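You operate a simulated robot arm through the tools that you are given. There is no shell and no other tool. Be economical: measure what you need, move in short steps, check, and stop when the job is done.

The job below is to be done with a simulated two-armed robot. You get a single attempt, and the scene is never put back.

Task
Swap the guide block marked mid for the one marked wide, lock it and shut the drawer.
Fine: the old block goes upright into the guides drawer. Set down upright: guide block marked mid, what you pick out.

It is judged by the outcome, as a careful person would: the job done as asked, and still so three seconds after it is handed in. It fails if anything else is knocked over, pushed out of place, dropped, spilled or broken.

Robot
Two 7-joint arms with fingered hands on one trunk, on a base that drives. Base frame: it is fixed to the floor where the robot stands at the start and does not move with it; the origin is under the middle of the robot, x ahead of it, y to its left, z up. Units: mm, degrees, N and s.
The left shoulder is at the start at [80, 241, 1417], the right one opposite. With the tool pointing down near the work surface each hand reaches from about 100 to 940 mm from the robot's upright axis, wherever it stands, measured 20 degrees to its own side. Places, roughly: blue drawer marked guides [700, -100, 700]; clamp lever with orange ball [600, 0, 900]; inside of the drawer marked guides [800, -200, 700]; inside of the square socket [700, -200, 1000]. Payload 4.9 kg a hand.
The TCP of each hand is the grasp point between the finger pads, 32 mm short of the fingertips. In the tool frame z runs along the fingers and y along their closing line. The gripper opens to 200 mm. The gripper's body begins 89 mm behind the TCP. The gripper is a hand of 4 fingers: y runs from the thumb to the fingers, the wrist lies at [0, 0, -267] in the tool frame, and closing takes about 1.5 s.
Orientation is that of the tool frame in the base frame, as a unit quaternion [w, x, y, z]. With the fingers straight down and closing along the base's y, the tool's x points along the base's -x, its y along +y and its z along -z.

Tools
- The arms move only by the tool nudge_tool. It takes "left_deltas", "right_deltas" or both (then of equal length, played together; a hand with none holds still); each is a list of rows, each an object of numbers (a shift or turn left out is 0, a gripper value left out holds the last): "x", "y", "z": the shift along the base's x, y, z in units of 25 mm (1.0 is 25 mm); "rx", "ry", "rz": the turn, a rotation vector about the base's x, y, z in units of 6 degrees (1.0 is 6 degrees). In form: [{"x": .., "y": .., "z": .., "rx": .., "ry": .., "rz": ..}, ...]. A call has 1 to 10 rows; each row shifts and turns the commanded pose from where the row before left it. "left_hand" and "right_hand" are, for a hand that has rows, the gripper command, from -1 (fully open) to 1 (shut), values between in proportion, set as the call begins (left out, the last holds). A call with a number of a shift or a turn outside -1 to 1 is refused whole. A row lasts 0.2 s, in which the tool goes at most 50 mm and 8.6 degrees; a call with a longer step from one row to the next is refused whole, and so is a gripper value outside its range. A pose out of reach is approached as far as the arm can. The call stops where the force on the tool passes 40 N (or 10 N more than at its start, if that is more) or the arm is blocked; 0.2 s more then pass. Each finger travels about 72 mm/s and halts on what it meets, pressing with about 25 N; the grip force reading is that of the motor and also rises with nothing between the fingers. The clock runs only during rows and for 0.2 s after the last one: add rows that do not move to give the fingers time. The reply holds the time, the measured pose of the TCP, the force on the tool along the base axes, the opening and the grip force, in the units named above and with some noise, with the torque about the TCP (base axes, N m) and any sound that the robot's microphone picked up.
- Cameras (640 x 400 px; columns grow to the right, rows downward): "scene" is now at [113.6, 1.6, 1580.8]; the picture's right is [0.03, -1.00, 0.00], its down [-0.68, -0.02, -0.73] and it looks along [0.73, 0.02, -0.68] (base axes); focal length 287 px, centre (320, 200). "left" rides on the left gripper at [-69, -69, -116] in its tool frame; the picture's right is [0.71, -0.71, 0.00], its down [0.54, 0.54, -0.64] and it looks along [0.45, 0.45, 0.77] (tool axes); focal length 226 px, centre (320, 200). "right" rides on the right gripper at [69, -69, -116] in its tool frame; the picture's right is [0.71, 0.71, 0.00], its down [-0.54, 0.54, -0.64] and it looks along [-0.45, 0.45, 0.77] (tool axes); focal length 226 px, centre (320, 200). There is no depth. A picture from a camera that has moved, and an enlarged one, comes with that camera's place and axes in the base frame and with its lens.
- snapshot(camera): a new picture of that camera. The clock stands still meanwhile.
- raise_lower(by): slides the trunk up (or, below 0, down) by that many mm; the arms and the scene camera ride with it, the base frame stays. It gives what a move gives, with no picture.
- drive_base(legs): drives the robot by 1 to 6 legs, each [ahead, left, turn to the left] in mm, mm and degrees, along the robot's own axes; the way and the turn of a leg run together, so that a leg with both is an arc; at most 1500 mm and 180 degrees a leg. The arms and the cameras ride along, it lands a little off, and it stops where it bumps. It gives what a move gives.
- curl_fingers(finger1, finger2, finger3, thumb_bend, hand): sets how far each is bent, from 0 (flat) to 100 (curled in); at 30 the hand is open as for a grip, at 70 the pads meet at the TCP. One left out holds its place. A second passes; each finger stops where it meets its share of the squeeze, and holds until it gets a number again. A gripper value or a shape takes the hand back. It gives what a move gives, with no picture; readings hold the bend of each and the force on the fingers (four entries, about 0 where the hand has none), thumb and palm.
- hand_shape(shape, hand): the hand has 4 fingers and takes this shape, open, in about a second: jaw (thumb against the fingers, like two jaws); tri (thumb and two fingers); tip (a fingertip pinch); poke (one finger out to press); point (the index stretched); flat (the hand flat); cup (the hand cupped); fist (a fist). The gripper value then closes the fingers along that shape, each until it touches; the sizes above hold for jaw. It gives what a move gives, with no picture.
- turn_head(pan, tilt): turns the head with the scene camera to pan (to the left, within 86 degrees either way) and tilt (down, from -29 to 69), counted from straight ahead of the robot. It gives what a move gives.
- enlarge(camera, box): a new picture of the part [left, top, right, bottom] of that camera's present view, enlarged. The clock stands still meanwhile.
- finish_job(): hands the job in; it is judged then, once.

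Work in short steps. Places have to be worked out from the pictures, the camera data and where the tool is seen: move nearer, look again, correct. Check each grasp and each placing, and mend what went wrong. You have 120 turns and 88 pictures in all, those below and enlarged ones among them. Open the grippers and draw the arms clear of the work before you hand the job in, unless the task says otherwise.

The tools are called after "Emit:" as name(argument=value, ...) on one line, values as JSON. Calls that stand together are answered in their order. nudge_tool: Moves the arms, as the interface text tells. Its arguments: {"type":"object","properties":{"left_deltas":{"type":"array","items":{"type":"object","properties":{"x":{"type":"number"},"y":{"type":"number"},"z":{"type":"number"},"rx":{"type":"number"},"ry":{"type":"number"},"rz":{"type":"number"}}}},"left_hand":{"type":"number"},"right_deltas":{"type":"array","items":{"type":"object","properties":{"x":{"type":"number"},"y":{"type":"number"},"z":{"type":"number"},"rx":{"type":"number"},"ry":{"type":"number"},"rz":{"type":"number"}}}},"right_hand":{"type":"number"}},"required":[]} The other tools are called the same way: raise_lower (by) slides the trunk up or down; hand_shape (shape, hand) gives the hand a shape; curl_fingers (finger1, finger2, finger3, thumb_bend, hand) moves the fingers one by one; drive_base (legs) drives the base; turn_head (pan, tilt) turns the head that bears the scene camera; snapshot (camera) takes a picture; enlarge (camera, box) takes an enlarged picture of a part of a camera's view; finish_job () hands the job in.

At the start:

```text
t: 0.0
left_tcp_pos: [726.5, 323.8, 1293.5]
left_orientation: [0.0, 0.0, 1.0, 0.0]
left_contact_force: [-0.2, -0.2, -0.3]
left_wrist_torque: [0.0, 0.0, 0.01]
left_opening: 199.6
left_grasp_force: 0.1
left_shape: jaw
left_bend: [30.0, 30.0, 30.0, 30.0]
left_finger forces: [0.0, 0.0, 0.1, 0.0, 0.1, 0.0]
right_tcp_pos: [594.3, -223.8, 1307.0]
right_orientation: [0.0, -0.001, 1.0, 0.0]
right_contact_force: [-0.2, 0.2, 0.6]
right_wrist_torque: [0.0, 0.01, -0.03]
right_opening: 199.9
right_grasp_force: 0.1
right_shape: jaw
right_bend: [30.0, 30.0, 30.0, 30.0]
right_finger forces: [0.0, 0.1, 0.0, 0.0, 0.0, 0.0]
trunk travel left (down, up): [-325.0, 515.0]
robot x, y, heading: [-0.2, 1.3, -0.2]
head pan, tilt: [1.9, 42.9]
```

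scene: 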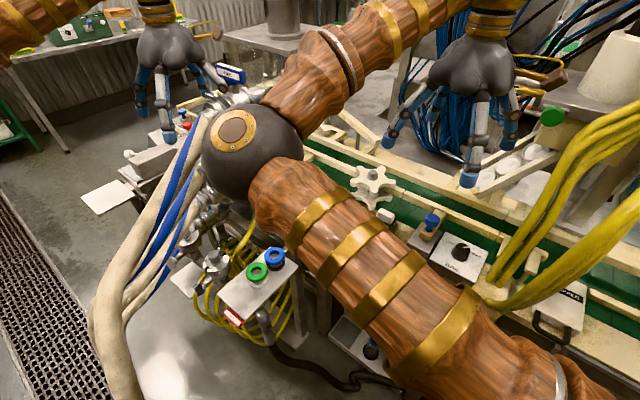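
right: 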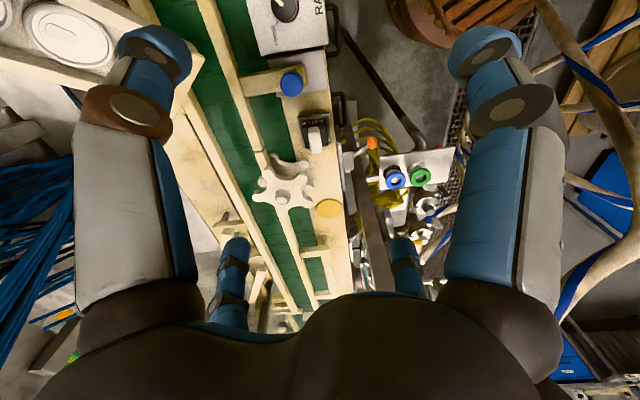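
left: 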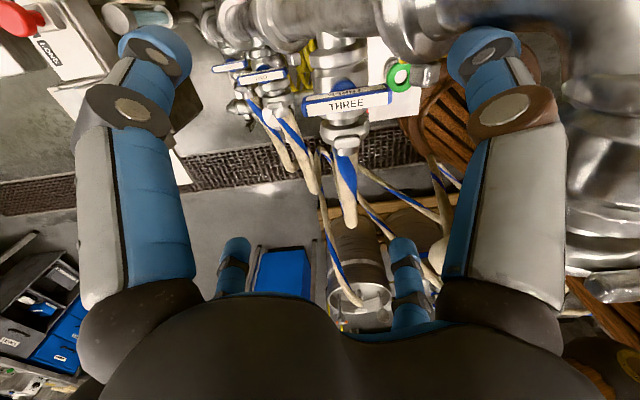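

The right arm hides much of the work, so I look closer with the right camera and the scene camera first.

Emit:
enlarge(camera="right", box=[200, 0, 460, 240])

Emit:
enlarge(camera="scene", box=[300, 100, 640, 400])

```text
1.67 times, centred on (330, 120) of right
camera zoom: at [525.0, -292.5, 1422.6], right [-0.71, 0.71, 0.0], down [0.54, 0.54, 0.64], along [0.45, 0.45, -0.77], focal length 377 px, centre (303, 333)
```

zoom: 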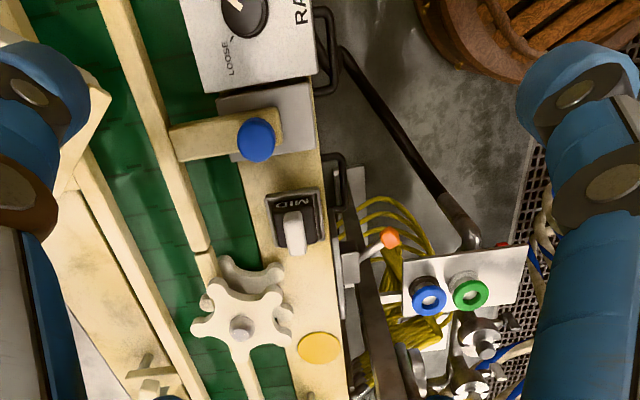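

```text
1.33 times, centred on (470, 250) of scene
camera zoom: at [113.6, 1.6, 1580.8], right [0.03, -1.0, 0.0], down [-0.68, -0.02, -0.73], along [0.73, 0.02, -0.68], focal length 382 px, centre (120, 133)
```

zoom: 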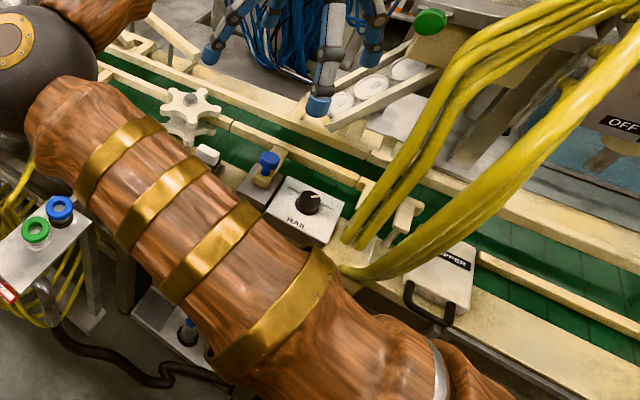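

I look right and lower with the head to see the drawers and what stands around the right arm.

Emit:
turn_head(pan=-35, tilt=35)

Emit:
snapshot(camera="scene")

Emit:
turn_head(pan=-10, tilt=66)

Emit:
snapshot(camera="scene")

```text
t: 1.0
left_tcp_pos: [727.2, 323.5, 1294.6]
left_orientation: [-0.001, 0.001, 1.0, 0.0]
left_contact_force: [0.7, 0.8, 0.3]
left_wrist_torque: [-0.01, 0.01, 0.0]
left_opening: 199.8
left_grasp_force: 0.1
left_shape: jaw
left_bend: [30.0, 30.0, 30.0, 30.0]
left_finger forces: [0.0, 0.1, 0.0, 0.0, 0.0, 0.0]
right_tcp_pos: [594.0, -224.2, 1306.6]
right_orientation: [-0.001, 0.0, 1.0, 0.0]
right_contact_force: [0.3, 0.0, 0.2]
right_wrist_torque: [0.02, -0.01, -0.01]
right_opening: 200.1
right_grasp_force: 0.1
right_shape: jaw
right_bend: [30.0, 30.0, 30.0, 30.0]
right_finger forces: [0.0, 0.1, 0.0, 0.1, 0.0, 0.0]
trunk travel left (down, up): [-325.0, 515.0]
robot x, y, heading: [-2.4, 0.2, 0.0]
head pan, tilt: [-35.0, 35.0]
```

```text
82 pictures are left
camera scene: at [102.9, -51.5, 1592.5], right [-0.57, -0.82, 0.0], down [-0.47, 0.33, -0.82], along [0.67, -0.47, -0.57], focal length 287 px, centre (320, 200)
```

scene: 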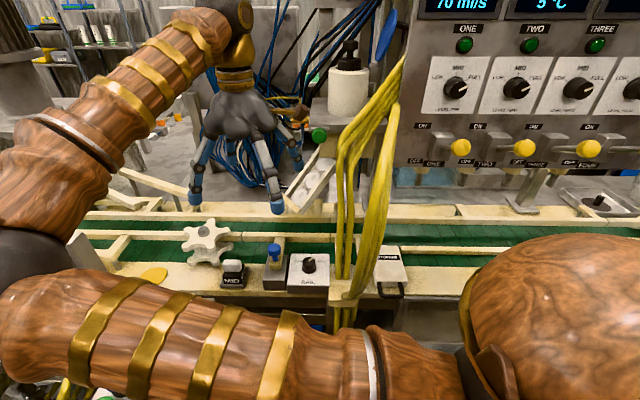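

```text
t: 2.0
left_tcp_pos: [727.5, 324.2, 1294.2]
left_orientation: [0.0, 0.001, 1.0, 0.0]
left_contact_force: [0.0, -0.7, 0.4]
left_wrist_torque: [-0.01, 0.0, 0.04]
left_opening: 199.8
left_grasp_force: 0.0
left_shape: jaw
left_bend: [30.0, 30.0, 30.0, 30.0]
left_finger forces: [0.0, 0.0, 0.0, 0.0, 0.0, 0.0]
right_tcp_pos: [594.1, -223.4, 1306.4]
right_orientation: [0.0, 0.0, 1.0, -0.001]
right_contact_force: [-0.6, -0.9, 0.6]
right_wrist_torque: [0.01, -0.01, 0.0]
right_opening: 199.8
right_grasp_force: 0.0
right_shape: jaw
right_bend: [30.0, 30.0, 30.0, 30.0]
right_finger forces: [0.0, 0.0, 0.0, 0.0, 0.0, 0.0]
trunk travel left (down, up): [-325.0, 515.0]
robot x, y, heading: [2.3, 1.2, -0.0]
head pan, tilt: [-10.0, 66.0]
```

```text
81 pictures are left
camera scene: at [89.2, -11.5, 1551.7], right [-0.17, -0.98, 0.0], down [-0.9, 0.16, -0.41], along [0.4, -0.07, -0.91], focal length 287 px, centre (320, 200)
```

scene: 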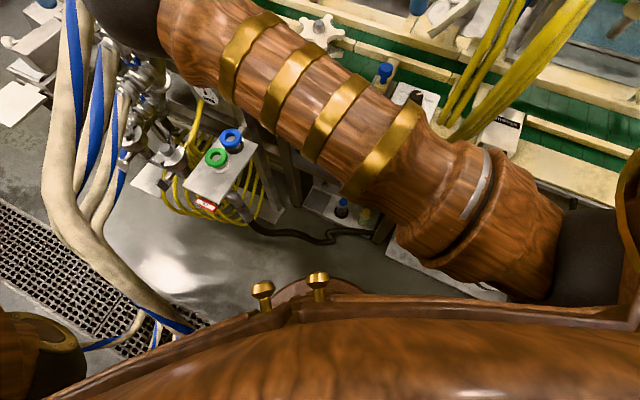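

I draw the right hand back toward the robot, so that its camera sees the drawer front and the table.

Emit:
nudge_tool(right_deltas=[{"x": -1, "y": -0.5}, {"x": -1, "y": -0.5}, {"x": -1, "y": -0.5}, {"x": -1, "y": -0.5}, {"x": -1, "y": -0.5}, {"x": -1, "y": -0.5}, {"x": -1, "y": -0.5}, {"x": -1, "y": -0.5}])

Emit:
snapshot(camera="right")

Emit:
snapshot(camera="scene")

```text
t: 3.1
left_tcp_pos: [728.7, 332.7, 1291.3]
left_orientation: [0.0, -0.003, 1.0, -0.002]
left_contact_force: [-0.3, 0.4, -0.2]
left_wrist_torque: [0.02, -0.04, 0.02]
left_opening: 200.0
left_grasp_force: 0.1
left_shape: jaw
left_bend: [30.0, 30.0, 30.0, 30.0]
left_finger forces: [0.0, 0.1, 0.0, 0.0, 0.1, 0.0]
right_tcp_pos: [498.4, -265.0, 1308.2]
right_orientation: [0.003, -0.015, 1.0, 0.002]
right_contact_force: [20.9, 17.1, -2.3]
right_wrist_torque: [0.25, 0.0, 2.15]
right_opening: 199.1
right_grasp_force: 0.0
right_shape: jaw
right_bend: [30.0, 30.0, 30.0, 34.0]
right_finger forces: [0.1, 0.1, 0.1, 0.0, 25.6, 0.1]
trunk travel left (down, up): [-325.0, 515.0]
robot x, y, heading: [2.0, 1.0, 0.5]
head pan, tilt: [-10.0, 66.0]
stopped in row 5 (right hand): the force on the tool passed its limit at 46 N (the readings are from after the stop); the commanded pose is now the measured one
```

```text
80 pictures are left
camera right: at [430.9, -336.1, 1422.7], right [-0.73, 0.69, 0.0], down [0.52, 0.56, 0.65], along [0.45, 0.47, -0.76], focal length 226 px, centre (320, 200)
```

right: 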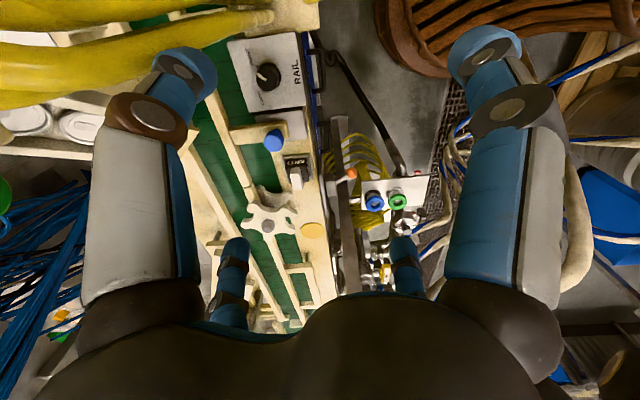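

```text
79 pictures are left
camera scene: at [93.2, -5.7, 1551.2], right [-0.17, -0.99, 0.0], down [-0.9, 0.15, -0.41], along [0.4, -0.07, -0.91], focal length 287 px, centre (320, 200)
```

scene: 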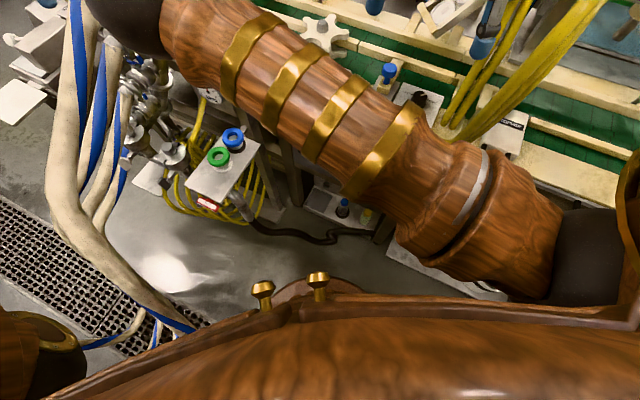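

The thumb met the yellow cables near (500, -370, 1300). I back off to the left and go back over the table.

Emit:
nudge_tool(right_deltas=[{"x": 0.3, "y": 1}, {"x": 0.3, "y": 1}, {"y": 1}, {"y": 1}, {"y": 0.5}])

Emit:
turn_head(pan=-20, tilt=45)

Emit:
snapshot(camera="scene")

Emit:
snapshot(camera="right")

```text
t: 4.3
left_tcp_pos: [727.5, 325.4, 1294.3]
left_orientation: [0.0, -0.002, 1.0, 0.0]
left_contact_force: [-0.5, 0.5, -0.6]
left_wrist_torque: [-0.04, -0.02, -0.01]
left_opening: 199.7
left_grasp_force: 0.1
left_shape: jaw
left_bend: [30.0, 30.0, 30.0, 30.0]
left_finger forces: [0.1, 0.1, 0.0, 0.0, 0.1, 0.0]
right_tcp_pos: [507.8, -159.6, 1308.1]
right_orientation: [0.004, -0.009, 1.0, 0.001]
right_contact_force: [-0.5, 0.1, 0.1]
right_wrist_torque: [-0.01, 0.01, 0.03]
right_opening: 199.7
right_grasp_force: 0.1
right_shape: jaw
right_bend: [30.0, 30.0, 30.0, 30.0]
right_finger forces: [0.0, 0.0, 0.0, 0.0, 0.1, 0.0]
trunk travel left (down, up): [-325.0, 515.0]
robot x, y, heading: [4.6, 2.7, 0.2]
head pan, tilt: [-10.0, 66.0]
```

```text
t: 5.1
left_tcp_pos: [725.8, 325.8, 1292.9]
left_orientation: [0.0, -0.003, 1.0, 0.0]
left_contact_force: [-0.2, -0.1, -0.4]
left_wrist_torque: [-0.02, -0.02, 0.0]
left_opening: 199.8
left_grasp_force: 0.0
left_shape: jaw
left_bend: [30.0, 30.0, 30.0, 30.0]
left_finger forces: [0.0, 0.1, 0.0, 0.0, 0.0, 0.0]
right_tcp_pos: [508.4, -160.2, 1307.4]
right_orientation: [0.003, -0.01, 1.0, 0.001]
right_contact_force: [0.8, -0.3, 0.1]
right_wrist_torque: [0.0, 0.0, -0.01]
right_opening: 199.9
right_grasp_force: 0.0
right_shape: jaw
right_bend: [30.0, 30.0, 30.0, 30.0]
right_finger forces: [0.0, 0.0, 0.0, 0.0, 0.1, 0.0]
trunk travel left (down, up): [-325.0, 515.0]
robot x, y, heading: [1.1, -0.2, 0.0]
head pan, tilt: [-20.0, 45.0]
```

```text
78 pictures are left
camera scene: at [107.5, -28.3, 1577.7], right [-0.34, -0.94, 0.0], down [-0.67, 0.24, -0.71], along [0.66, -0.24, -0.71], focal length 287 px, centre (320, 200)
```

scene: 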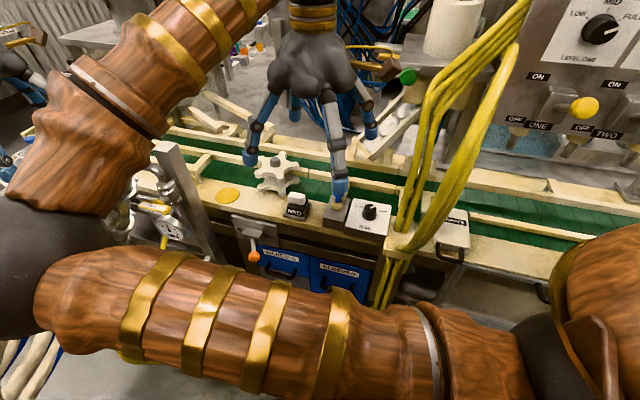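

```text
77 pictures are left
camera right: at [439.7, -230.7, 1423.0], right [-0.72, 0.69, 0.0], down [0.53, 0.55, 0.65], along [0.45, 0.47, -0.76], focal length 226 px, centre (320, 200)
```

right: 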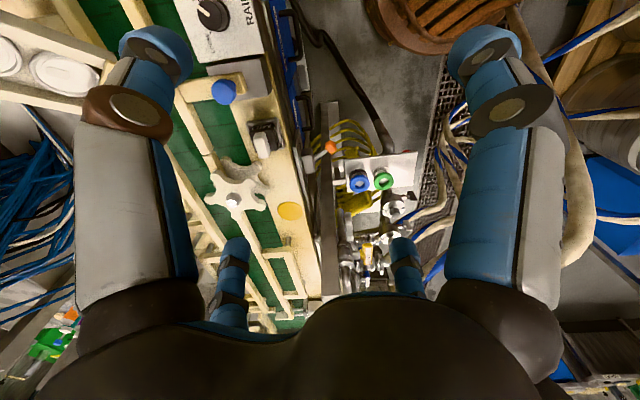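

Now the blue drawers and the lever with the orange ball show well; I enlarge them.

Emit:
enlarge(camera="scene", box=[200, 160, 440, 310])

Emit:
enlarge(camera="right", box=[190, 0, 370, 200])

```text
2.67 times, centred on (320, 235) of scene
camera zoom: at [107.5, -28.3, 1577.7], right [-0.34, -0.94, 0.0], down [-0.67, 0.24, -0.71], along [0.66, -0.24, -0.71], focal length 764 px, centre (320, 107)
```

zoom: 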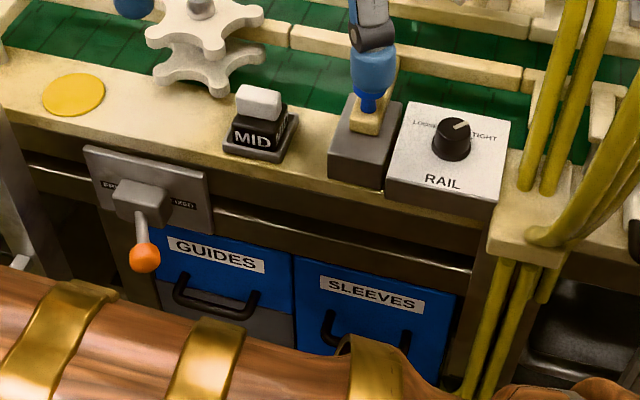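

```text
2.00 times, centred on (280, 100) of right
camera zoom: at [439.7, -230.7, 1423.0], right [-0.72, 0.69, 0.0], down [0.53, 0.55, 0.65], along [0.45, 0.47, -0.76], focal length 452 px, centre (400, 400)
```

zoom: 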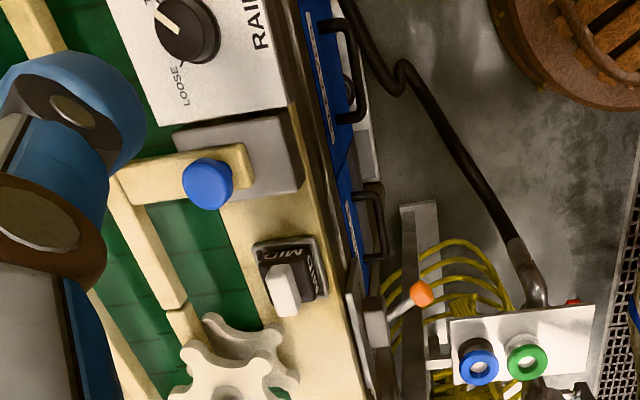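

The lever ball is at about (611, -9, 875) and the GUIDES handle at about (640, -78, 695). To grip the handle and see the lever plate I turn the right hand, so its fingers close along base x.

Emit:
nudge_tool(right_deltas=[{"rz": -1}, {"rz": -1}, {"rz": -1}, {"rz": -1}, {"rz": -1}, {"rz": -1}, {"rz": -1}, {"rz": -1}, {"rz": -1}, {"rz": -1}])

Emit:
nudge_tool(right_deltas=[{"rz": -1}, {"rz": -1}, {"rz": -1}, {"rz": -1}, {"rz": -1}, {"x": -1}, {"x": -1}, {"x": -1}])

Emit:
snapshot(camera="scene")

Emit:
snapshot(camera="right")

```text
t: 7.3
left_tcp_pos: [727.1, 326.1, 1294.3]
left_orientation: [0.001, -0.002, 1.0, -0.001]
left_contact_force: [-0.2, 1.2, 0.8]
left_wrist_torque: [-0.02, -0.01, 0.0]
left_opening: 200.2
left_grasp_force: 0.1
left_shape: jaw
left_bend: [30.0, 30.0, 30.0, 30.0]
left_finger forces: [0.1, 0.0, 0.0, 0.0, 0.0, 0.0]
right_tcp_pos: [508.3, -158.7, 1308.1]
right_orientation: [0.004, 0.493, 0.87, -0.001]
right_contact_force: [0.7, 0.3, -0.4]
right_wrist_torque: [0.01, -0.03, -0.01]
right_opening: 199.9
right_grasp_force: 0.1
right_shape: jaw
right_bend: [30.0, 30.0, 30.0, 30.0]
right_finger forces: [0.1, 0.0, 0.0, 0.0, 0.1, 0.0]
trunk travel left (down, up): [-325.0, 515.0]
robot x, y, heading: [1.2, -0.0, 0.3]
head pan, tilt: [-20.0, 45.0]
```

```text
t: 9.1
left_tcp_pos: [725.6, 326.3, 1295.6]
left_orientation: [0.0, -0.002, 1.0, 0.0]
left_contact_force: [0.3, -0.1, 0.3]
left_wrist_torque: [0.02, 0.0, -0.01]
left_opening: 199.9
left_grasp_force: 0.0
left_shape: jaw
left_bend: [30.0, 30.0, 30.0, 30.0]
left_finger forces: [0.0, 0.1, 0.0, 0.1, 0.0, 0.1]
right_tcp_pos: [432.1, -159.0, 1309.4]
right_orientation: [0.004, 0.7, 0.714, -0.001]
right_contact_force: [0.3, 0.2, 0.2]
right_wrist_torque: [-0.03, -0.04, 0.0]
right_opening: 199.9
right_grasp_force: 0.0
right_shape: jaw
right_bend: [30.0, 30.0, 30.0, 30.0]
right_finger forces: [0.0, 0.1, 0.0, 0.1, 0.0, 0.0]
trunk travel left (down, up): [-325.0, 515.0]
robot x, y, heading: [1.1, -1.6, 0.3]
head pan, tilt: [-20.0, 45.0]
```

```text
74 pictures are left
camera scene: at [106.7, -28.1, 1577.8], right [-0.34, -0.94, 0.0], down [-0.67, 0.24, -0.71], along [0.67, -0.24, -0.71], focal length 287 px, centre (320, 200)
```

scene: 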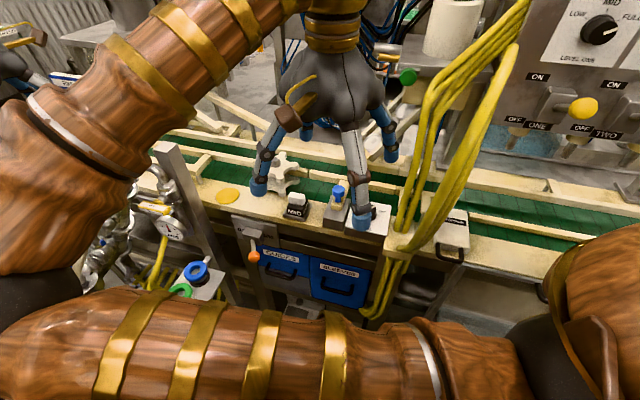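

```text
73 pictures are left
camera right: at [362.3, -90.9, 1424.4], right [0.69, 0.72, 0.0], down [0.55, -0.53, 0.65], along [0.47, -0.45, -0.76], focal length 226 px, centre (320, 200)
```

right: 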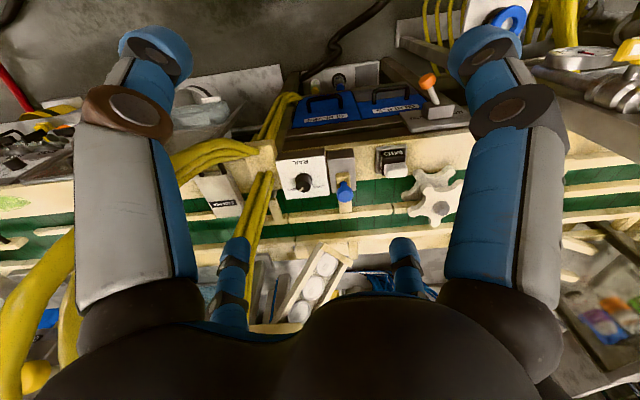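

The hand turned without trouble. I enlarge the plate and the block from here.

Emit:
enlarge(camera="right", box=[280, 50, 480, 220])

Emit:
enlarge(camera="scene", box=[220, 180, 380, 300])

```text
2.35 times, centred on (380, 135) of right
camera zoom: at [362.3, -90.9, 1424.4], right [0.69, 0.72, 0.0], down [0.55, -0.53, 0.65], along [0.47, -0.45, -0.76], focal length 532 px, centre (179, 353)
```

zoom: 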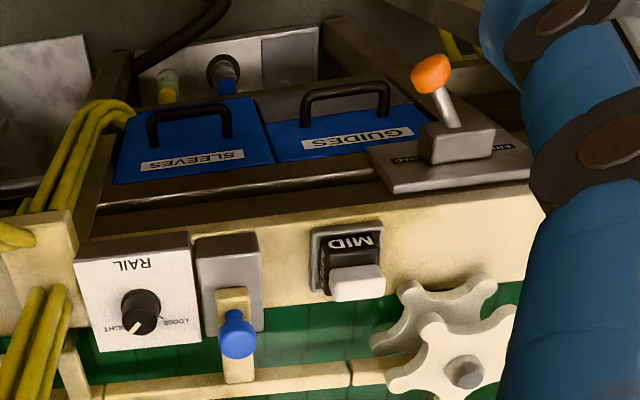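

```text
3.33 times, centred on (300, 240) of scene
camera zoom: at [106.7, -28.1, 1577.8], right [-0.34, -0.94, 0.0], down [-0.67, 0.24, -0.71], along [0.67, -0.24, -0.71], focal length 956 px, centre (387, 67)
```

zoom: 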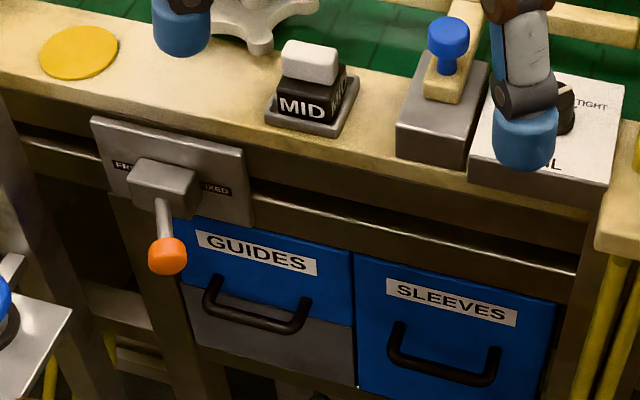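

The plate reads FREE on the left and FIXED on the right. I pitch the hand forward and lower it to see the lever from nearer.

Emit:
nudge_tool(right_deltas=[{"ry": -1, "z": -1}, {"ry": -1, "z": -1}, {"ry": -1, "z": -1}, {"ry": -1, "z": -1, "y": 0.5}, {"ry": -1, "z": -1, "y": 0.5}, {"ry": -1, "z": -1, "y": 0.5}, {"z": -1, "y": 0.5}, {"z": -1, "y": 0.5}])

Emit:
snapshot(camera="right")

Emit:
snapshot(camera="scene")

```text
t: 10.9
left_tcp_pos: [725.3, 324.4, 1295.1]
left_orientation: [0.0, -0.002, 1.0, 0.0]
left_contact_force: [0.3, -0.3, 0.0]
left_wrist_torque: [0.02, -0.02, 0.0]
left_opening: 199.9
left_grasp_force: 0.1
left_shape: jaw
left_bend: [30.0, 30.0, 30.0, 30.0]
left_finger forces: [0.1, 0.0, 0.0, 0.0, 0.1, 0.1]
right_tcp_pos: [505.9, -61.9, 1145.7]
right_orientation: [0.224, 0.667, 0.678, 0.215]
right_contact_force: [-0.1, -0.8, 0.4]
right_wrist_torque: [-0.03, -0.02, -0.01]
right_opening: 199.9
right_grasp_force: 0.0
right_shape: jaw
right_bend: [30.0, 30.0, 30.0, 30.0]
right_finger forces: [0.1, 0.0, 0.1, 0.0, 0.0, 0.1]
right hand out of reach, approached as far as the arm can: row 4, 5, 6
trunk travel left (down, up): [-325.0, 515.0]
robot x, y, heading: [0.1, 0.0, 0.1]
head pan, tilt: [-20.0, 45.0]
```

```text
70 pictures are left
camera right: at [382.2, 5.6, 1198.1], right [0.56, 0.72, 0.41], down [0.06, -0.53, 0.85], along [0.82, -0.45, -0.34], focal length 226 px, centre (320, 200)
```

right: 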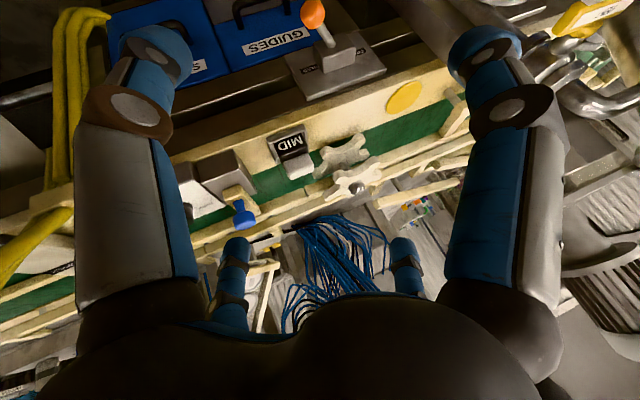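

```text
69 pictures are left
camera scene: at [106.5, -28.5, 1578.0], right [-0.34, -0.94, 0.0], down [-0.67, 0.24, -0.71], along [0.67, -0.24, -0.71], focal length 287 px, centre (320, 200)
```

scene: 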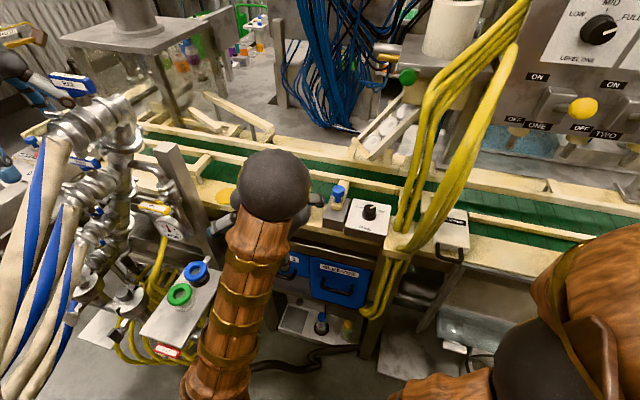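

The arm has found a better posture. I enlarge the lever and the block.

Emit:
enlarge(camera="right", box=[190, 0, 430, 210])

```text
1.90 times, centred on (310, 105) of right
camera zoom: at [382.2, 5.6, 1198.1], right [0.56, 0.72, 0.41], down [0.06, -0.53, 0.85], along [0.82, -0.45, -0.34], focal length 431 px, centre (339, 381)
```

zoom: 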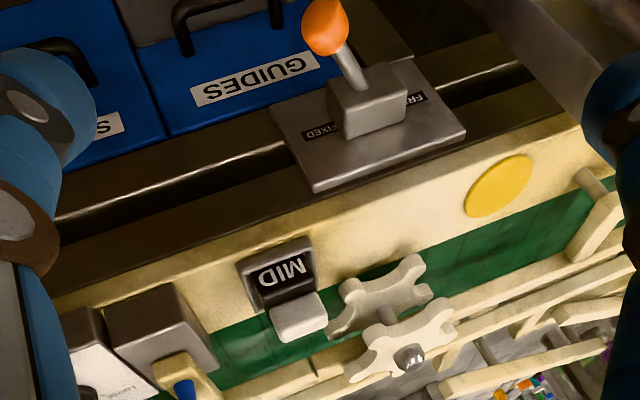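

The camera shows four fingers in a cross, each about 120 mm from the centre. I try the pinch shape and look at the hand.

Emit:
hand_shape(hand="right", shape="tip")

Emit:
snapshot(camera="right")

```text
t: 11.8
left_tcp_pos: [726.8, 326.9, 1293.0]
left_orientation: [-0.001, -0.002, 1.0, 0.0]
left_contact_force: [-0.3, -0.3, -0.5]
left_wrist_torque: [-0.03, 0.02, 0.0]
left_opening: 199.6
left_grasp_force: 0.1
left_shape: jaw
left_bend: [30.0, 30.0, 30.0, 30.0]
left_finger forces: [0.0, 0.0, 0.1, 0.0, 0.1, 0.0]
right_tcp_pos: [507.8, -63.3, 1146.7]
right_orientation: [0.224, 0.666, 0.678, 0.214]
right_contact_force: [1.1, 0.1, 0.3]
right_wrist_torque: [-0.03, 0.02, 0.0]
right_opening: 199.9
right_grasp_force: 0.0
right_shape: tip
right_bend: [16.0, 30.0, 16.0, 30.0]
right_finger forces: [0.0, 0.0, 0.0, 0.0, 0.0, 0.0]
trunk travel left (down, up): [-325.0, 515.0]
robot x, y, heading: [-2.3, -2.2, 0.5]
head pan, tilt: [-20.0, 45.0]
```

```text
67 pictures are left
camera right: at [383.4, 5.5, 1197.8], right [0.56, 0.72, 0.4], down [0.06, -0.53, 0.85], along [0.82, -0.45, -0.34], focal length 226 px, centre (320, 200)
```

right: 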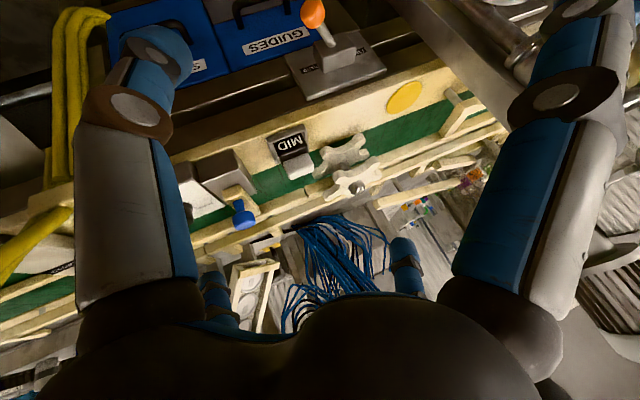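

I try the poke shape for pushing the lever ball.

Emit:
hand_shape(hand="right", shape="poke")

Emit:
snapshot(camera="right")

```text
t: 12.7
left_tcp_pos: [726.2, 326.5, 1295.0]
left_orientation: [0.001, -0.002, 1.0, 0.0]
left_contact_force: [-0.4, 0.4, 0.1]
left_wrist_torque: [-0.02, 0.0, -0.03]
left_opening: 200.3
left_grasp_force: 0.0
left_shape: jaw
left_bend: [30.0, 30.0, 30.0, 30.0]
left_finger forces: [0.1, 0.0, 0.1, 0.1, 0.0, 0.0]
right_tcp_pos: [507.2, -63.2, 1145.2]
right_orientation: [0.224, 0.667, 0.678, 0.215]
right_contact_force: [0.5, -0.3, 0.1]
right_wrist_torque: [0.01, -0.01, 0.02]
right_opening: 0.1
right_grasp_force: 0.0
right_shape: poke
right_bend: [100.0, 100.0, 100.0, 81.0]
right_finger forces: [0.0, 0.0, 0.0, 0.0, 0.1, 0.0]
trunk travel left (down, up): [-325.0, 515.0]
robot x, y, heading: [1.4, 2.3, 0.3]
head pan, tilt: [-20.0, 45.0]
```

```text
66 pictures are left
camera right: at [383.0, 5.5, 1198.0], right [0.56, 0.72, 0.4], down [0.06, -0.53, 0.85], along [0.82, -0.45, -0.34], focal length 226 px, centre (320, 200)
```

right: 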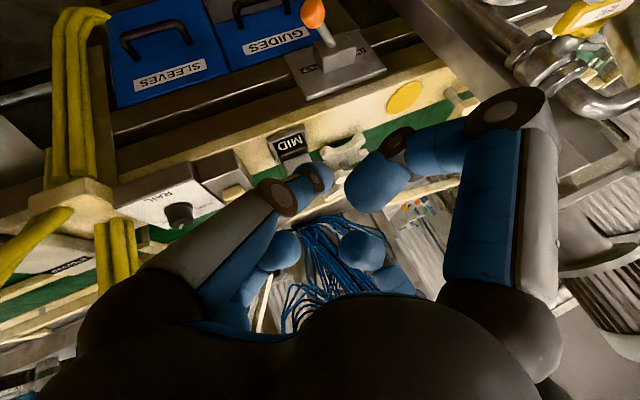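

In each image the TCP lies at the centre. I curl the two side fingers away, keep thumb and opposing finger for pinching, and approach the ball with more pitch.

Emit:
curl_fingers(hand="right", finger1=100, finger2=40, finger3=100, thumb_bend=40)

Emit:
nudge_tool(right_deltas=[{"x": 0.1, "y": 0.23, "z": -0.6, "ry": -0.4}, {"x": 0.1, "y": 0.23, "z": -0.6, "ry": -0.4}, {"x": 0.1, "y": 0.23, "z": -0.6, "ry": -0.4}, {"x": 0.1, "y": 0.23, "z": -0.6, "ry": -0.4}, {"x": 0.1, "y": 0.23, "z": -0.6, "ry": -0.4}, {"x": 0.1, "y": 0.23, "z": -0.6, "ry": -0.4}, {"x": 0.1, "y": 0.23, "z": -0.6, "ry": -0.4}, {"x": 0.1, "y": 0.23, "z": -0.6, "ry": -0.4}, {"x": 0.1, "y": 0.23, "z": -0.6, "ry": -0.4}, {"x": 0.1, "y": 0.23, "z": -0.6, "ry": -0.4}])

Emit:
snapshot(camera="right")

Emit:
snapshot(camera="scene")

```text
t: 13.7
left_tcp_pos: [725.9, 325.9, 1294.5]
left_orientation: [0.0, -0.001, 1.0, -0.001]
left_contact_force: [0.2, 0.5, -0.4]
left_wrist_torque: [0.0, -0.03, -0.01]
left_opening: 199.7
left_grasp_force: 0.1
left_shape: jaw
left_bend: [30.0, 30.0, 30.0, 30.0]
left_finger forces: [0.1, 0.0, 0.0, 0.0, 0.0, 0.1]
right_tcp_pos: [507.1, -63.0, 1144.9]
right_orientation: [0.223, 0.666, 0.678, 0.215]
right_contact_force: [-0.3, -0.2, 0.2]
right_wrist_torque: [0.03, 0.01, 0.01]
right_opening: 78.5
right_grasp_force: 0.0
right_shape: fingers
right_bend: [99.0, 40.0, 99.0, 40.0]
right_finger forces: [0.0, 0.0, 0.0, 0.0, 0.0, 0.1]
trunk travel left (down, up): [-325.0, 515.0]
robot x, y, heading: [-2.1, -1.5, 0.0]
head pan, tilt: [-20.0, 45.0]
```

```text
t: 15.9
left_tcp_pos: [727.5, 326.0, 1294.5]
left_orientation: [-0.001, -0.002, 1.0, 0.0]
left_contact_force: [0.4, -0.4, 0.1]
left_wrist_torque: [-0.03, -0.01, 0.0]
left_opening: 199.7
left_grasp_force: 0.1
left_shape: jaw
left_bend: [30.0, 30.0, 30.0, 30.0]
left_finger forces: [0.0, 0.1, 0.0, 0.1, 0.1, 0.0]
right_tcp_pos: [535.9, 2.2, 995.8]
right_orientation: [0.359, 0.607, 0.616, 0.35]
right_contact_force: [-0.3, 0.2, -0.1]
right_wrist_torque: [0.01, -0.01, 0.01]
right_opening: 78.6
right_grasp_force: 0.1
right_shape: fingers
right_bend: [99.0, 40.0, 99.0, 40.0]
right_finger forces: [0.1, 0.1, 0.0, 0.0, 0.1, 0.1]
right hand out of reach, approached as far as the arm can: row 1, 2
trunk travel left (down, up): [-325.0, 515.0]
robot x, y, heading: [2.5, -0.9, 0.3]
head pan, tilt: [-20.0, 45.0]
```

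```text
65 pictures are left
camera right: at [401.9, 70.1, 992.6], right [0.35, 0.72, 0.6], down [-0.29, -0.53, 0.8], along [0.89, -0.45, 0.02], focal length 226 px, centre (320, 200)
```

right: 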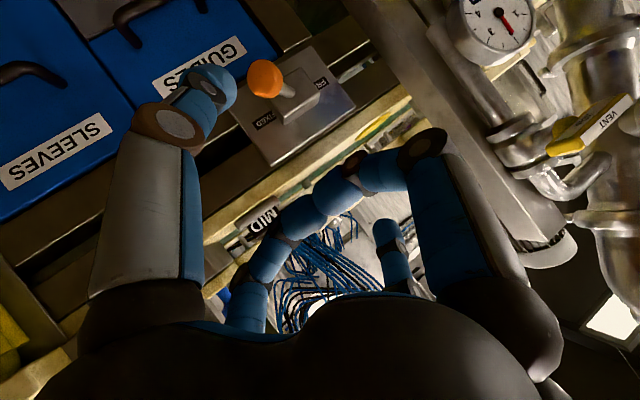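

```text
64 pictures are left
camera scene: at [107.3, -28.6, 1577.8], right [-0.34, -0.94, 0.0], down [-0.67, 0.24, -0.71], along [0.67, -0.24, -0.71], focal length 287 px, centre (320, 200)
```

scene: 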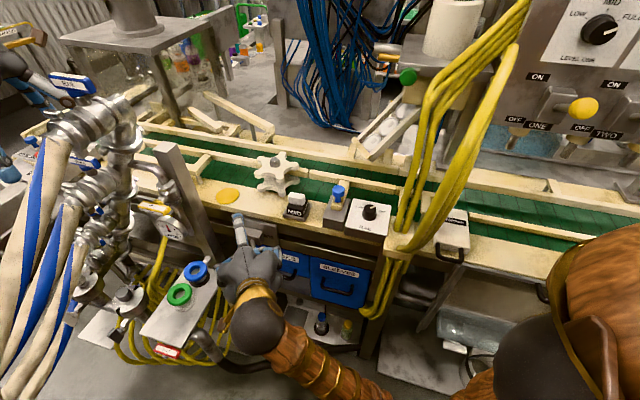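

The lever is near the frame centre now. I enlarge it to see how its hub turns.

Emit:
enlarge(camera="right", box=[220, 40, 380, 170])

Emit:
enlarge(camera="scene", box=[220, 180, 380, 310])

```text
3.08 times, centred on (300, 105) of right
camera zoom: at [401.9, 70.1, 992.6], right [0.35, 0.72, 0.6], down [-0.29, -0.53, 0.8], along [0.89, -0.45, 0.02], focal length 696 px, centre (382, 492)
```

zoom: 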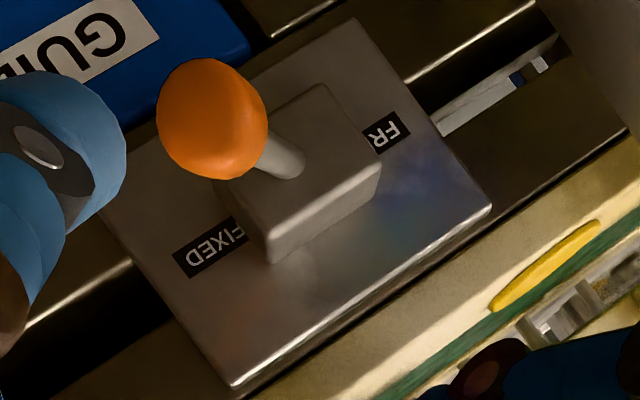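

```text
3.08 times, centred on (300, 245) of scene
camera zoom: at [107.3, -28.6, 1577.8], right [-0.34, -0.94, 0.0], down [-0.67, 0.24, -0.71], along [0.67, -0.24, -0.71], focal length 882 px, centre (382, 62)
```

zoom: 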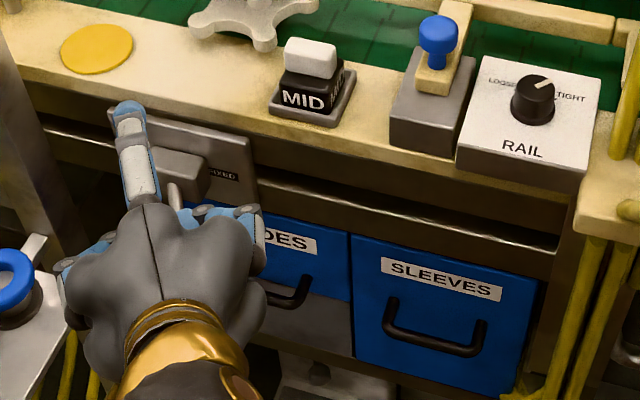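

The lever stands straight out of its hub. I go to just short of the ball, ready to pinch it.

Emit:
nudge_tool(right_deltas=[{"x": 0.2, "y": -0.05, "z": -0.9}, {"x": 0.2, "y": -0.05, "z": -0.9}, {"x": 0.2, "y": -0.05, "z": -0.9}, {"x": 0.2, "y": -0.05, "z": -0.9}])

Emit:
snapshot(camera="right")

```text
t: 16.9
left_tcp_pos: [725.9, 326.8, 1294.5]
left_orientation: [0.0, -0.001, 1.0, 0.0]
left_contact_force: [-0.1, -0.3, 0.2]
left_wrist_torque: [0.04, 0.01, 0.02]
left_opening: 200.0
left_grasp_force: 0.1
left_shape: jaw
left_bend: [30.0, 30.0, 30.0, 30.0]
left_finger forces: [0.1, 0.0, 0.1, 0.0, 0.1, 0.0]
right_tcp_pos: [557.7, -2.6, 905.0]
right_orientation: [0.361, 0.607, 0.616, 0.349]
right_contact_force: [0.4, 0.1, 1.0]
right_wrist_torque: [-0.02, -0.02, 0.02]
right_opening: 78.4
right_grasp_force: 0.0
right_shape: fingers
right_bend: [99.0, 40.0, 99.0, 40.0]
right_finger forces: [0.0, 0.0, 0.0, 0.0, 0.0, 0.0]
trunk travel left (down, up): [-325.0, 515.0]
robot x, y, heading: [1.4, 4.6, 0.2]
head pan, tilt: [-20.0, 45.0]
```

```text
61 pictures are left
camera right: at [422.7, 65.1, 901.6], right [0.35, 0.72, 0.6], down [-0.29, -0.53, 0.8], along [0.89, -0.45, 0.02], focal length 226 px, centre (320, 200)
```

right: 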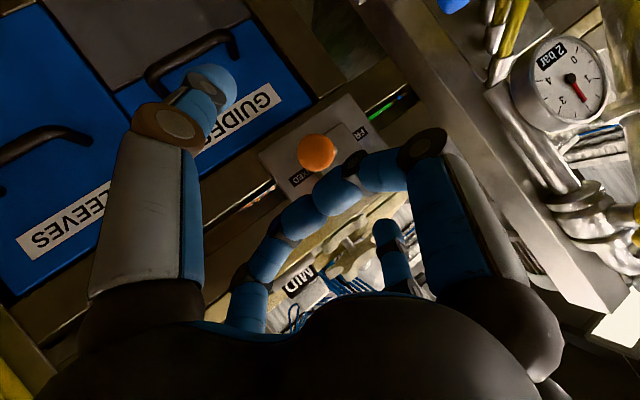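

The ball is at about (607, -3, 872). I move in and pinch it.

Emit:
nudge_tool(right_deltas=[{"x": 0.6, "z": -0.4}, {"x": 0.6, "z": -0.4}, {"x": 0.4, "z": -0.4}])

Emit:
curl_fingers(hand="right", finger2=72, thumb_bend=72)

Emit:
snapshot(camera="right")

```text
t: 17.7
left_tcp_pos: [727.2, 326.6, 1295.1]
left_orientation: [-0.001, -0.003, 1.0, -0.001]
left_contact_force: [1.1, -0.4, 0.7]
left_wrist_torque: [-0.03, 0.03, 0.0]
left_opening: 200.0
left_grasp_force: 0.1
left_shape: jaw
left_bend: [30.0, 30.0, 30.0, 30.0]
left_finger forces: [0.0, 0.0, 0.0, 0.0, 0.0, 0.1]
right_tcp_pos: [597.5, -4.1, 875.3]
right_orientation: [0.36, 0.607, 0.616, 0.349]
right_contact_force: [-0.1, 0.0, 1.0]
right_wrist_torque: [0.0, 0.0, 0.02]
right_opening: 78.3
right_grasp_force: 0.1
right_shape: fingers
right_bend: [99.0, 40.0, 99.0, 40.0]
right_finger forces: [0.0, 0.0, 0.0, 0.0, 0.1, 0.0]
trunk travel left (down, up): [-325.0, 515.0]
robot x, y, heading: [0.7, -3.6, 0.1]
head pan, tilt: [-20.0, 45.0]
```

```text
t: 18.7
left_tcp_pos: [725.2, 326.9, 1293.0]
left_orientation: [0.001, -0.001, 1.0, 0.0]
left_contact_force: [-0.4, 0.1, 0.7]
left_wrist_torque: [0.02, 0.02, 0.0]
left_opening: 200.0
left_grasp_force: 0.1
left_shape: jaw
left_bend: [30.0, 30.0, 30.0, 30.0]
left_finger forces: [0.0, 0.1, 0.0, 0.1, 0.1, 0.1]
right_tcp_pos: [598.2, -2.8, 874.9]
right_orientation: [0.36, 0.607, 0.617, 0.348]
right_contact_force: [1.0, 0.5, -0.4]
right_wrist_torque: [0.01, -0.11, 0.02]
right_opening: 23.5
right_grasp_force: 9.1
right_shape: fingers
right_bend: [99.0, 64.0, 99.0, 67.0]
right_finger forces: [0.1, 8.6, 0.0, 0.0, 9.5, 0.0]
trunk travel left (down, up): [-325.0, 515.0]
robot x, y, heading: [0.0, 1.1, 0.3]
head pan, tilt: [-20.0, 45.0]
```

```text
60 pictures are left
camera right: at [463.3, 64.8, 871.9], right [0.35, 0.72, 0.6], down [-0.29, -0.53, 0.8], along [0.89, -0.45, 0.02], focal length 226 px, centre (320, 200)
```

right: 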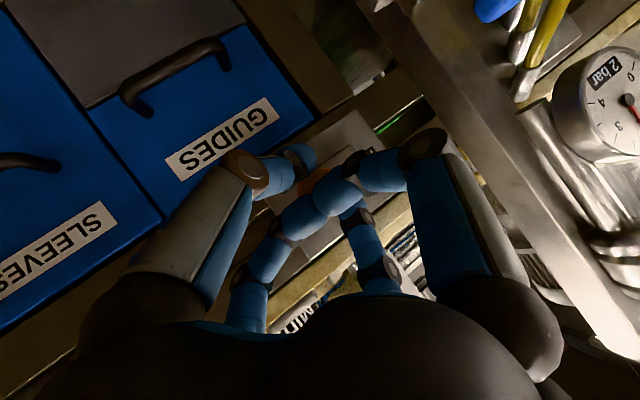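

The ball is pinched (24 mm). I push gently left, toward FREE, and watch the force.

Emit:
nudge_tool(right_deltas=[{"y": 0.3}, {"y": 0.3}, {"y": 0.3}])

```text
t: 19.5
left_tcp_pos: [726.2, 326.8, 1294.1]
left_orientation: [0.0, -0.001, 1.0, 0.0]
left_contact_force: [-0.7, 0.2, -0.2]
left_wrist_torque: [-0.04, -0.01, 0.0]
left_opening: 199.8
left_grasp_force: 0.0
left_shape: jaw
left_bend: [30.0, 30.0, 30.0, 30.0]
left_finger forces: [0.1, 0.0, 0.1, 0.0, 0.0, 0.0]
right_tcp_pos: [596.0, 21.7, 876.9]
right_orientation: [0.358, 0.606, 0.618, 0.35]
right_contact_force: [-0.5, -0.5, 0.1]
right_wrist_torque: [0.0, 0.04, -0.01]
right_opening: 14.4
right_grasp_force: 0.1
right_shape: fingers
right_bend: [99.0, 69.0, 99.0, 72.0]
right_finger forces: [0.0, 0.0, 0.1, 0.0, 0.0, 0.1]
trunk travel left (down, up): [-325.0, 515.0]
robot x, y, heading: [-3.9, 3.4, 0.1]
head pan, tilt: [-20.0, 45.0]
```

The pinch slipped off sideways. I open and look at the ball.

Emit:
curl_fingers(hand="right", finger2=30, thumb_bend=30)

Emit:
nudge_tool(right_deltas=[{"x": -0.9, "z": 0.5}, {"x": -0.9, "z": 0.5}, {"x": -0.9, "z": 0.5}])

Emit:
enlarge(camera="right", box=[240, 60, 400, 190])

```text
t: 20.5
left_tcp_pos: [726.4, 325.9, 1294.2]
left_orientation: [0.0, -0.002, 1.0, 0.001]
left_contact_force: [0.2, -0.8, 0.2]
left_wrist_torque: [-0.01, 0.0, -0.03]
left_opening: 200.0
left_grasp_force: 0.1
left_shape: jaw
left_bend: [30.0, 30.0, 30.0, 30.0]
left_finger forces: [0.1, 0.0, 0.1, 0.0, 0.1, 0.1]
right_tcp_pos: [595.9, 20.3, 874.9]
right_orientation: [0.359, 0.607, 0.617, 0.349]
right_contact_force: [-0.6, 0.6, -0.5]
right_wrist_torque: [0.01, 0.03, -0.01]
right_opening: 98.7
right_grasp_force: 0.1
right_shape: fingers
right_bend: [99.0, 30.0, 99.0, 30.0]
right_finger forces: [0.1, 0.1, 0.1, 0.0, 0.0, 0.0]
trunk travel left (down, up): [-325.0, 515.0]
robot x, y, heading: [1.1, 2.8, 0.3]
head pan, tilt: [-20.0, 45.0]
```

```text
t: 21.3
left_tcp_pos: [725.2, 325.8, 1294.8]
left_orientation: [0.0, -0.002, 1.0, 0.0]
left_contact_force: [-0.9, -0.5, 0.5]
left_wrist_torque: [0.03, -0.03, 0.01]
left_opening: 199.7
left_grasp_force: 0.0
left_shape: jaw
left_bend: [30.0, 30.0, 30.0, 30.0]
left_finger forces: [0.1, 0.1, 0.0, 0.0, 0.1, 0.0]
right_tcp_pos: [528.4, 16.7, 913.7]
right_orientation: [0.36, 0.607, 0.616, 0.348]
right_contact_force: [0.0, 0.2, -0.4]
right_wrist_torque: [0.02, -0.02, -0.02]
right_opening: 98.9
right_grasp_force: 0.2
right_shape: fingers
right_bend: [99.0, 30.0, 99.0, 30.0]
right_finger forces: [0.0, 0.0, 0.0, 0.0, 0.0, 0.1]
trunk travel left (down, up): [-325.0, 515.0]
robot x, y, heading: [-0.6, 0.4, 0.4]
head pan, tilt: [-20.0, 45.0]
```

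```text
3.08 times, centred on (320, 125) of right
camera zoom: at [394.5, 86.2, 910.1], right [0.35, 0.72, 0.6], down [-0.29, -0.53, 0.8], along [0.89, -0.45, 0.02], focal length 696 px, centre (320, 431)
```

zoom: 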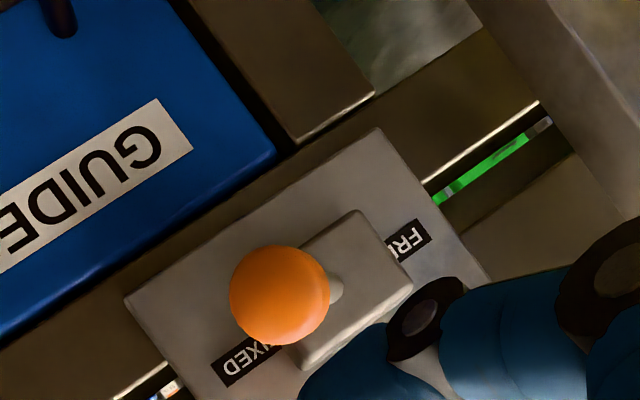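

The ball has not moved. I make a stick of the closed thumb and finger, set it right of the ball and push left more firmly.

Emit:
curl_fingers(hand="right", finger2=75, thumb_bend=75)

Emit:
nudge_tool(right_deltas=[{"y": -1}, {"y": -1, "x": 0.5, "z": -0.4}, {"x": 1, "z": -0.5}, {"x": 1, "z": -0.5}, {"x": 0.3, "z": -0.2}])

Emit:
snapshot(camera="right")

```text
t: 22.3
left_tcp_pos: [726.5, 325.7, 1293.8]
left_orientation: [0.0, -0.001, 1.0, 0.0]
left_contact_force: [0.0, 0.5, 0.6]
left_wrist_torque: [-0.04, -0.02, -0.01]
left_opening: 200.0
left_grasp_force: 0.0
left_shape: jaw
left_bend: [30.0, 30.0, 30.0, 30.0]
left_finger forces: [0.0, 0.0, 0.0, 0.1, 0.0, 0.0]
right_tcp_pos: [529.3, 17.8, 914.3]
right_orientation: [0.361, 0.607, 0.617, 0.348]
right_contact_force: [1.4, 0.1, -0.4]
right_wrist_torque: [0.01, 0.03, 0.03]
right_opening: 14.1
right_grasp_force: 0.0
right_shape: fingers
right_bend: [99.0, 73.0, 99.0, 73.0]
right_finger forces: [0.0, 0.1, 0.0, 0.0, 0.0, 0.0]
trunk travel left (down, up): [-325.0, 515.0]
robot x, y, heading: [-0.0, -1.2, 0.3]
head pan, tilt: [-20.0, 45.0]
```

```text
t: 23.5
left_tcp_pos: [725.0, 326.0, 1295.2]
left_orientation: [0.001, -0.002, 1.0, 0.001]
left_contact_force: [0.1, 0.3, 0.1]
left_wrist_torque: [0.01, 0.02, 0.0]
left_opening: 199.8
left_grasp_force: 0.0
left_shape: jaw
left_bend: [30.0, 30.0, 30.0, 30.0]
left_finger forces: [0.1, 0.0, 0.0, 0.1, 0.0, 0.0]
right_tcp_pos: [596.9, -31.6, 874.0]
right_orientation: [0.361, 0.607, 0.616, 0.349]
right_contact_force: [-4.6, -1.1, 0.7]
right_wrist_torque: [0.02, 0.0, 0.12]
right_opening: 14.7
right_grasp_force: 9.5
right_shape: fingers
right_bend: [99.0, 73.0, 99.0, 73.0]
right_finger forces: [19.7, 0.0, 0.0, 0.0, 0.1, 0.2]
trunk travel left (down, up): [-325.0, 515.0]
robot x, y, heading: [4.9, 1.6, 0.0]
head pan, tilt: [-20.0, 45.0]
```

```text
58 pictures are left
camera right: at [462.6, 36.3, 870.0], right [0.35, 0.72, 0.6], down [-0.29, -0.53, 0.8], along [0.89, -0.45, 0.02], focal length 226 px, centre (320, 200)
```

right: 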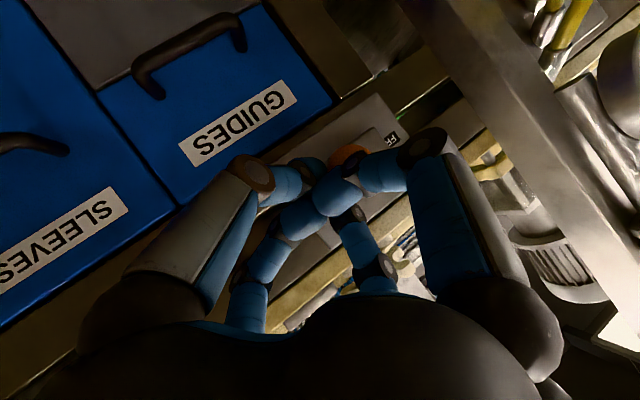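

Finger 1's knuckle touches the ball from the front. I back off 14 mm so only the fingertips work, then push left.

Emit:
nudge_tool(right_deltas=[{"x": -0.5, "z": 0.32}, {"y": 0.3}, {"y": 0.3}, {"y": 0.3}, {"y": 0.3}, {"y": 0.3}])

Emit:
snapshot(camera="right")

```text
t: 24.9
left_tcp_pos: [727.1, 326.2, 1293.2]
left_orientation: [-0.001, -0.002, 1.0, 0.001]
left_contact_force: [0.6, 0.4, 0.1]
left_wrist_torque: [0.02, 0.03, 0.0]
left_opening: 199.8
left_grasp_force: 0.1
left_shape: jaw
left_bend: [30.0, 30.0, 30.0, 30.0]
left_finger forces: [0.0, 0.0, 0.1, 0.0, 0.0, 0.0]
right_tcp_pos: [587.2, 6.1, 880.7]
right_orientation: [0.36, 0.607, 0.616, 0.349]
right_contact_force: [-0.7, -0.6, -0.8]
right_wrist_torque: [0.0, -0.02, -0.01]
right_opening: 14.8
right_grasp_force: 0.0
right_shape: fingers
right_bend: [99.0, 73.0, 99.0, 73.0]
right_finger forces: [0.1, 0.0, 0.0, 0.1, 0.0, 0.0]
trunk travel left (down, up): [-325.0, 515.0]
robot x, y, heading: [2.9, 0.5, -0.0]
head pan, tilt: [-20.0, 45.0]
```

```text
57 pictures are left
camera right: at [451.6, 74.7, 877.2], right [0.35, 0.72, 0.6], down [-0.29, -0.53, 0.8], along [0.89, -0.45, 0.02], focal length 226 px, centre (320, 200)
```

right: 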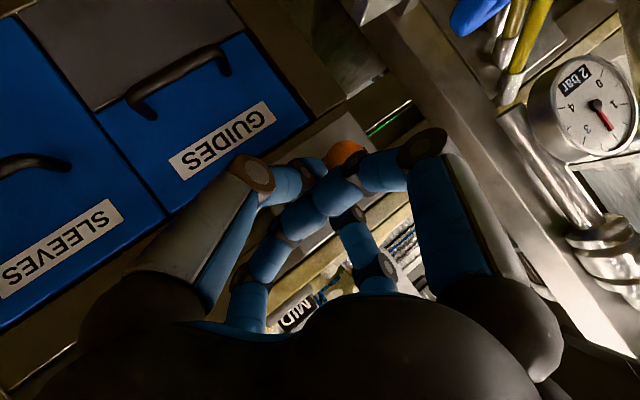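

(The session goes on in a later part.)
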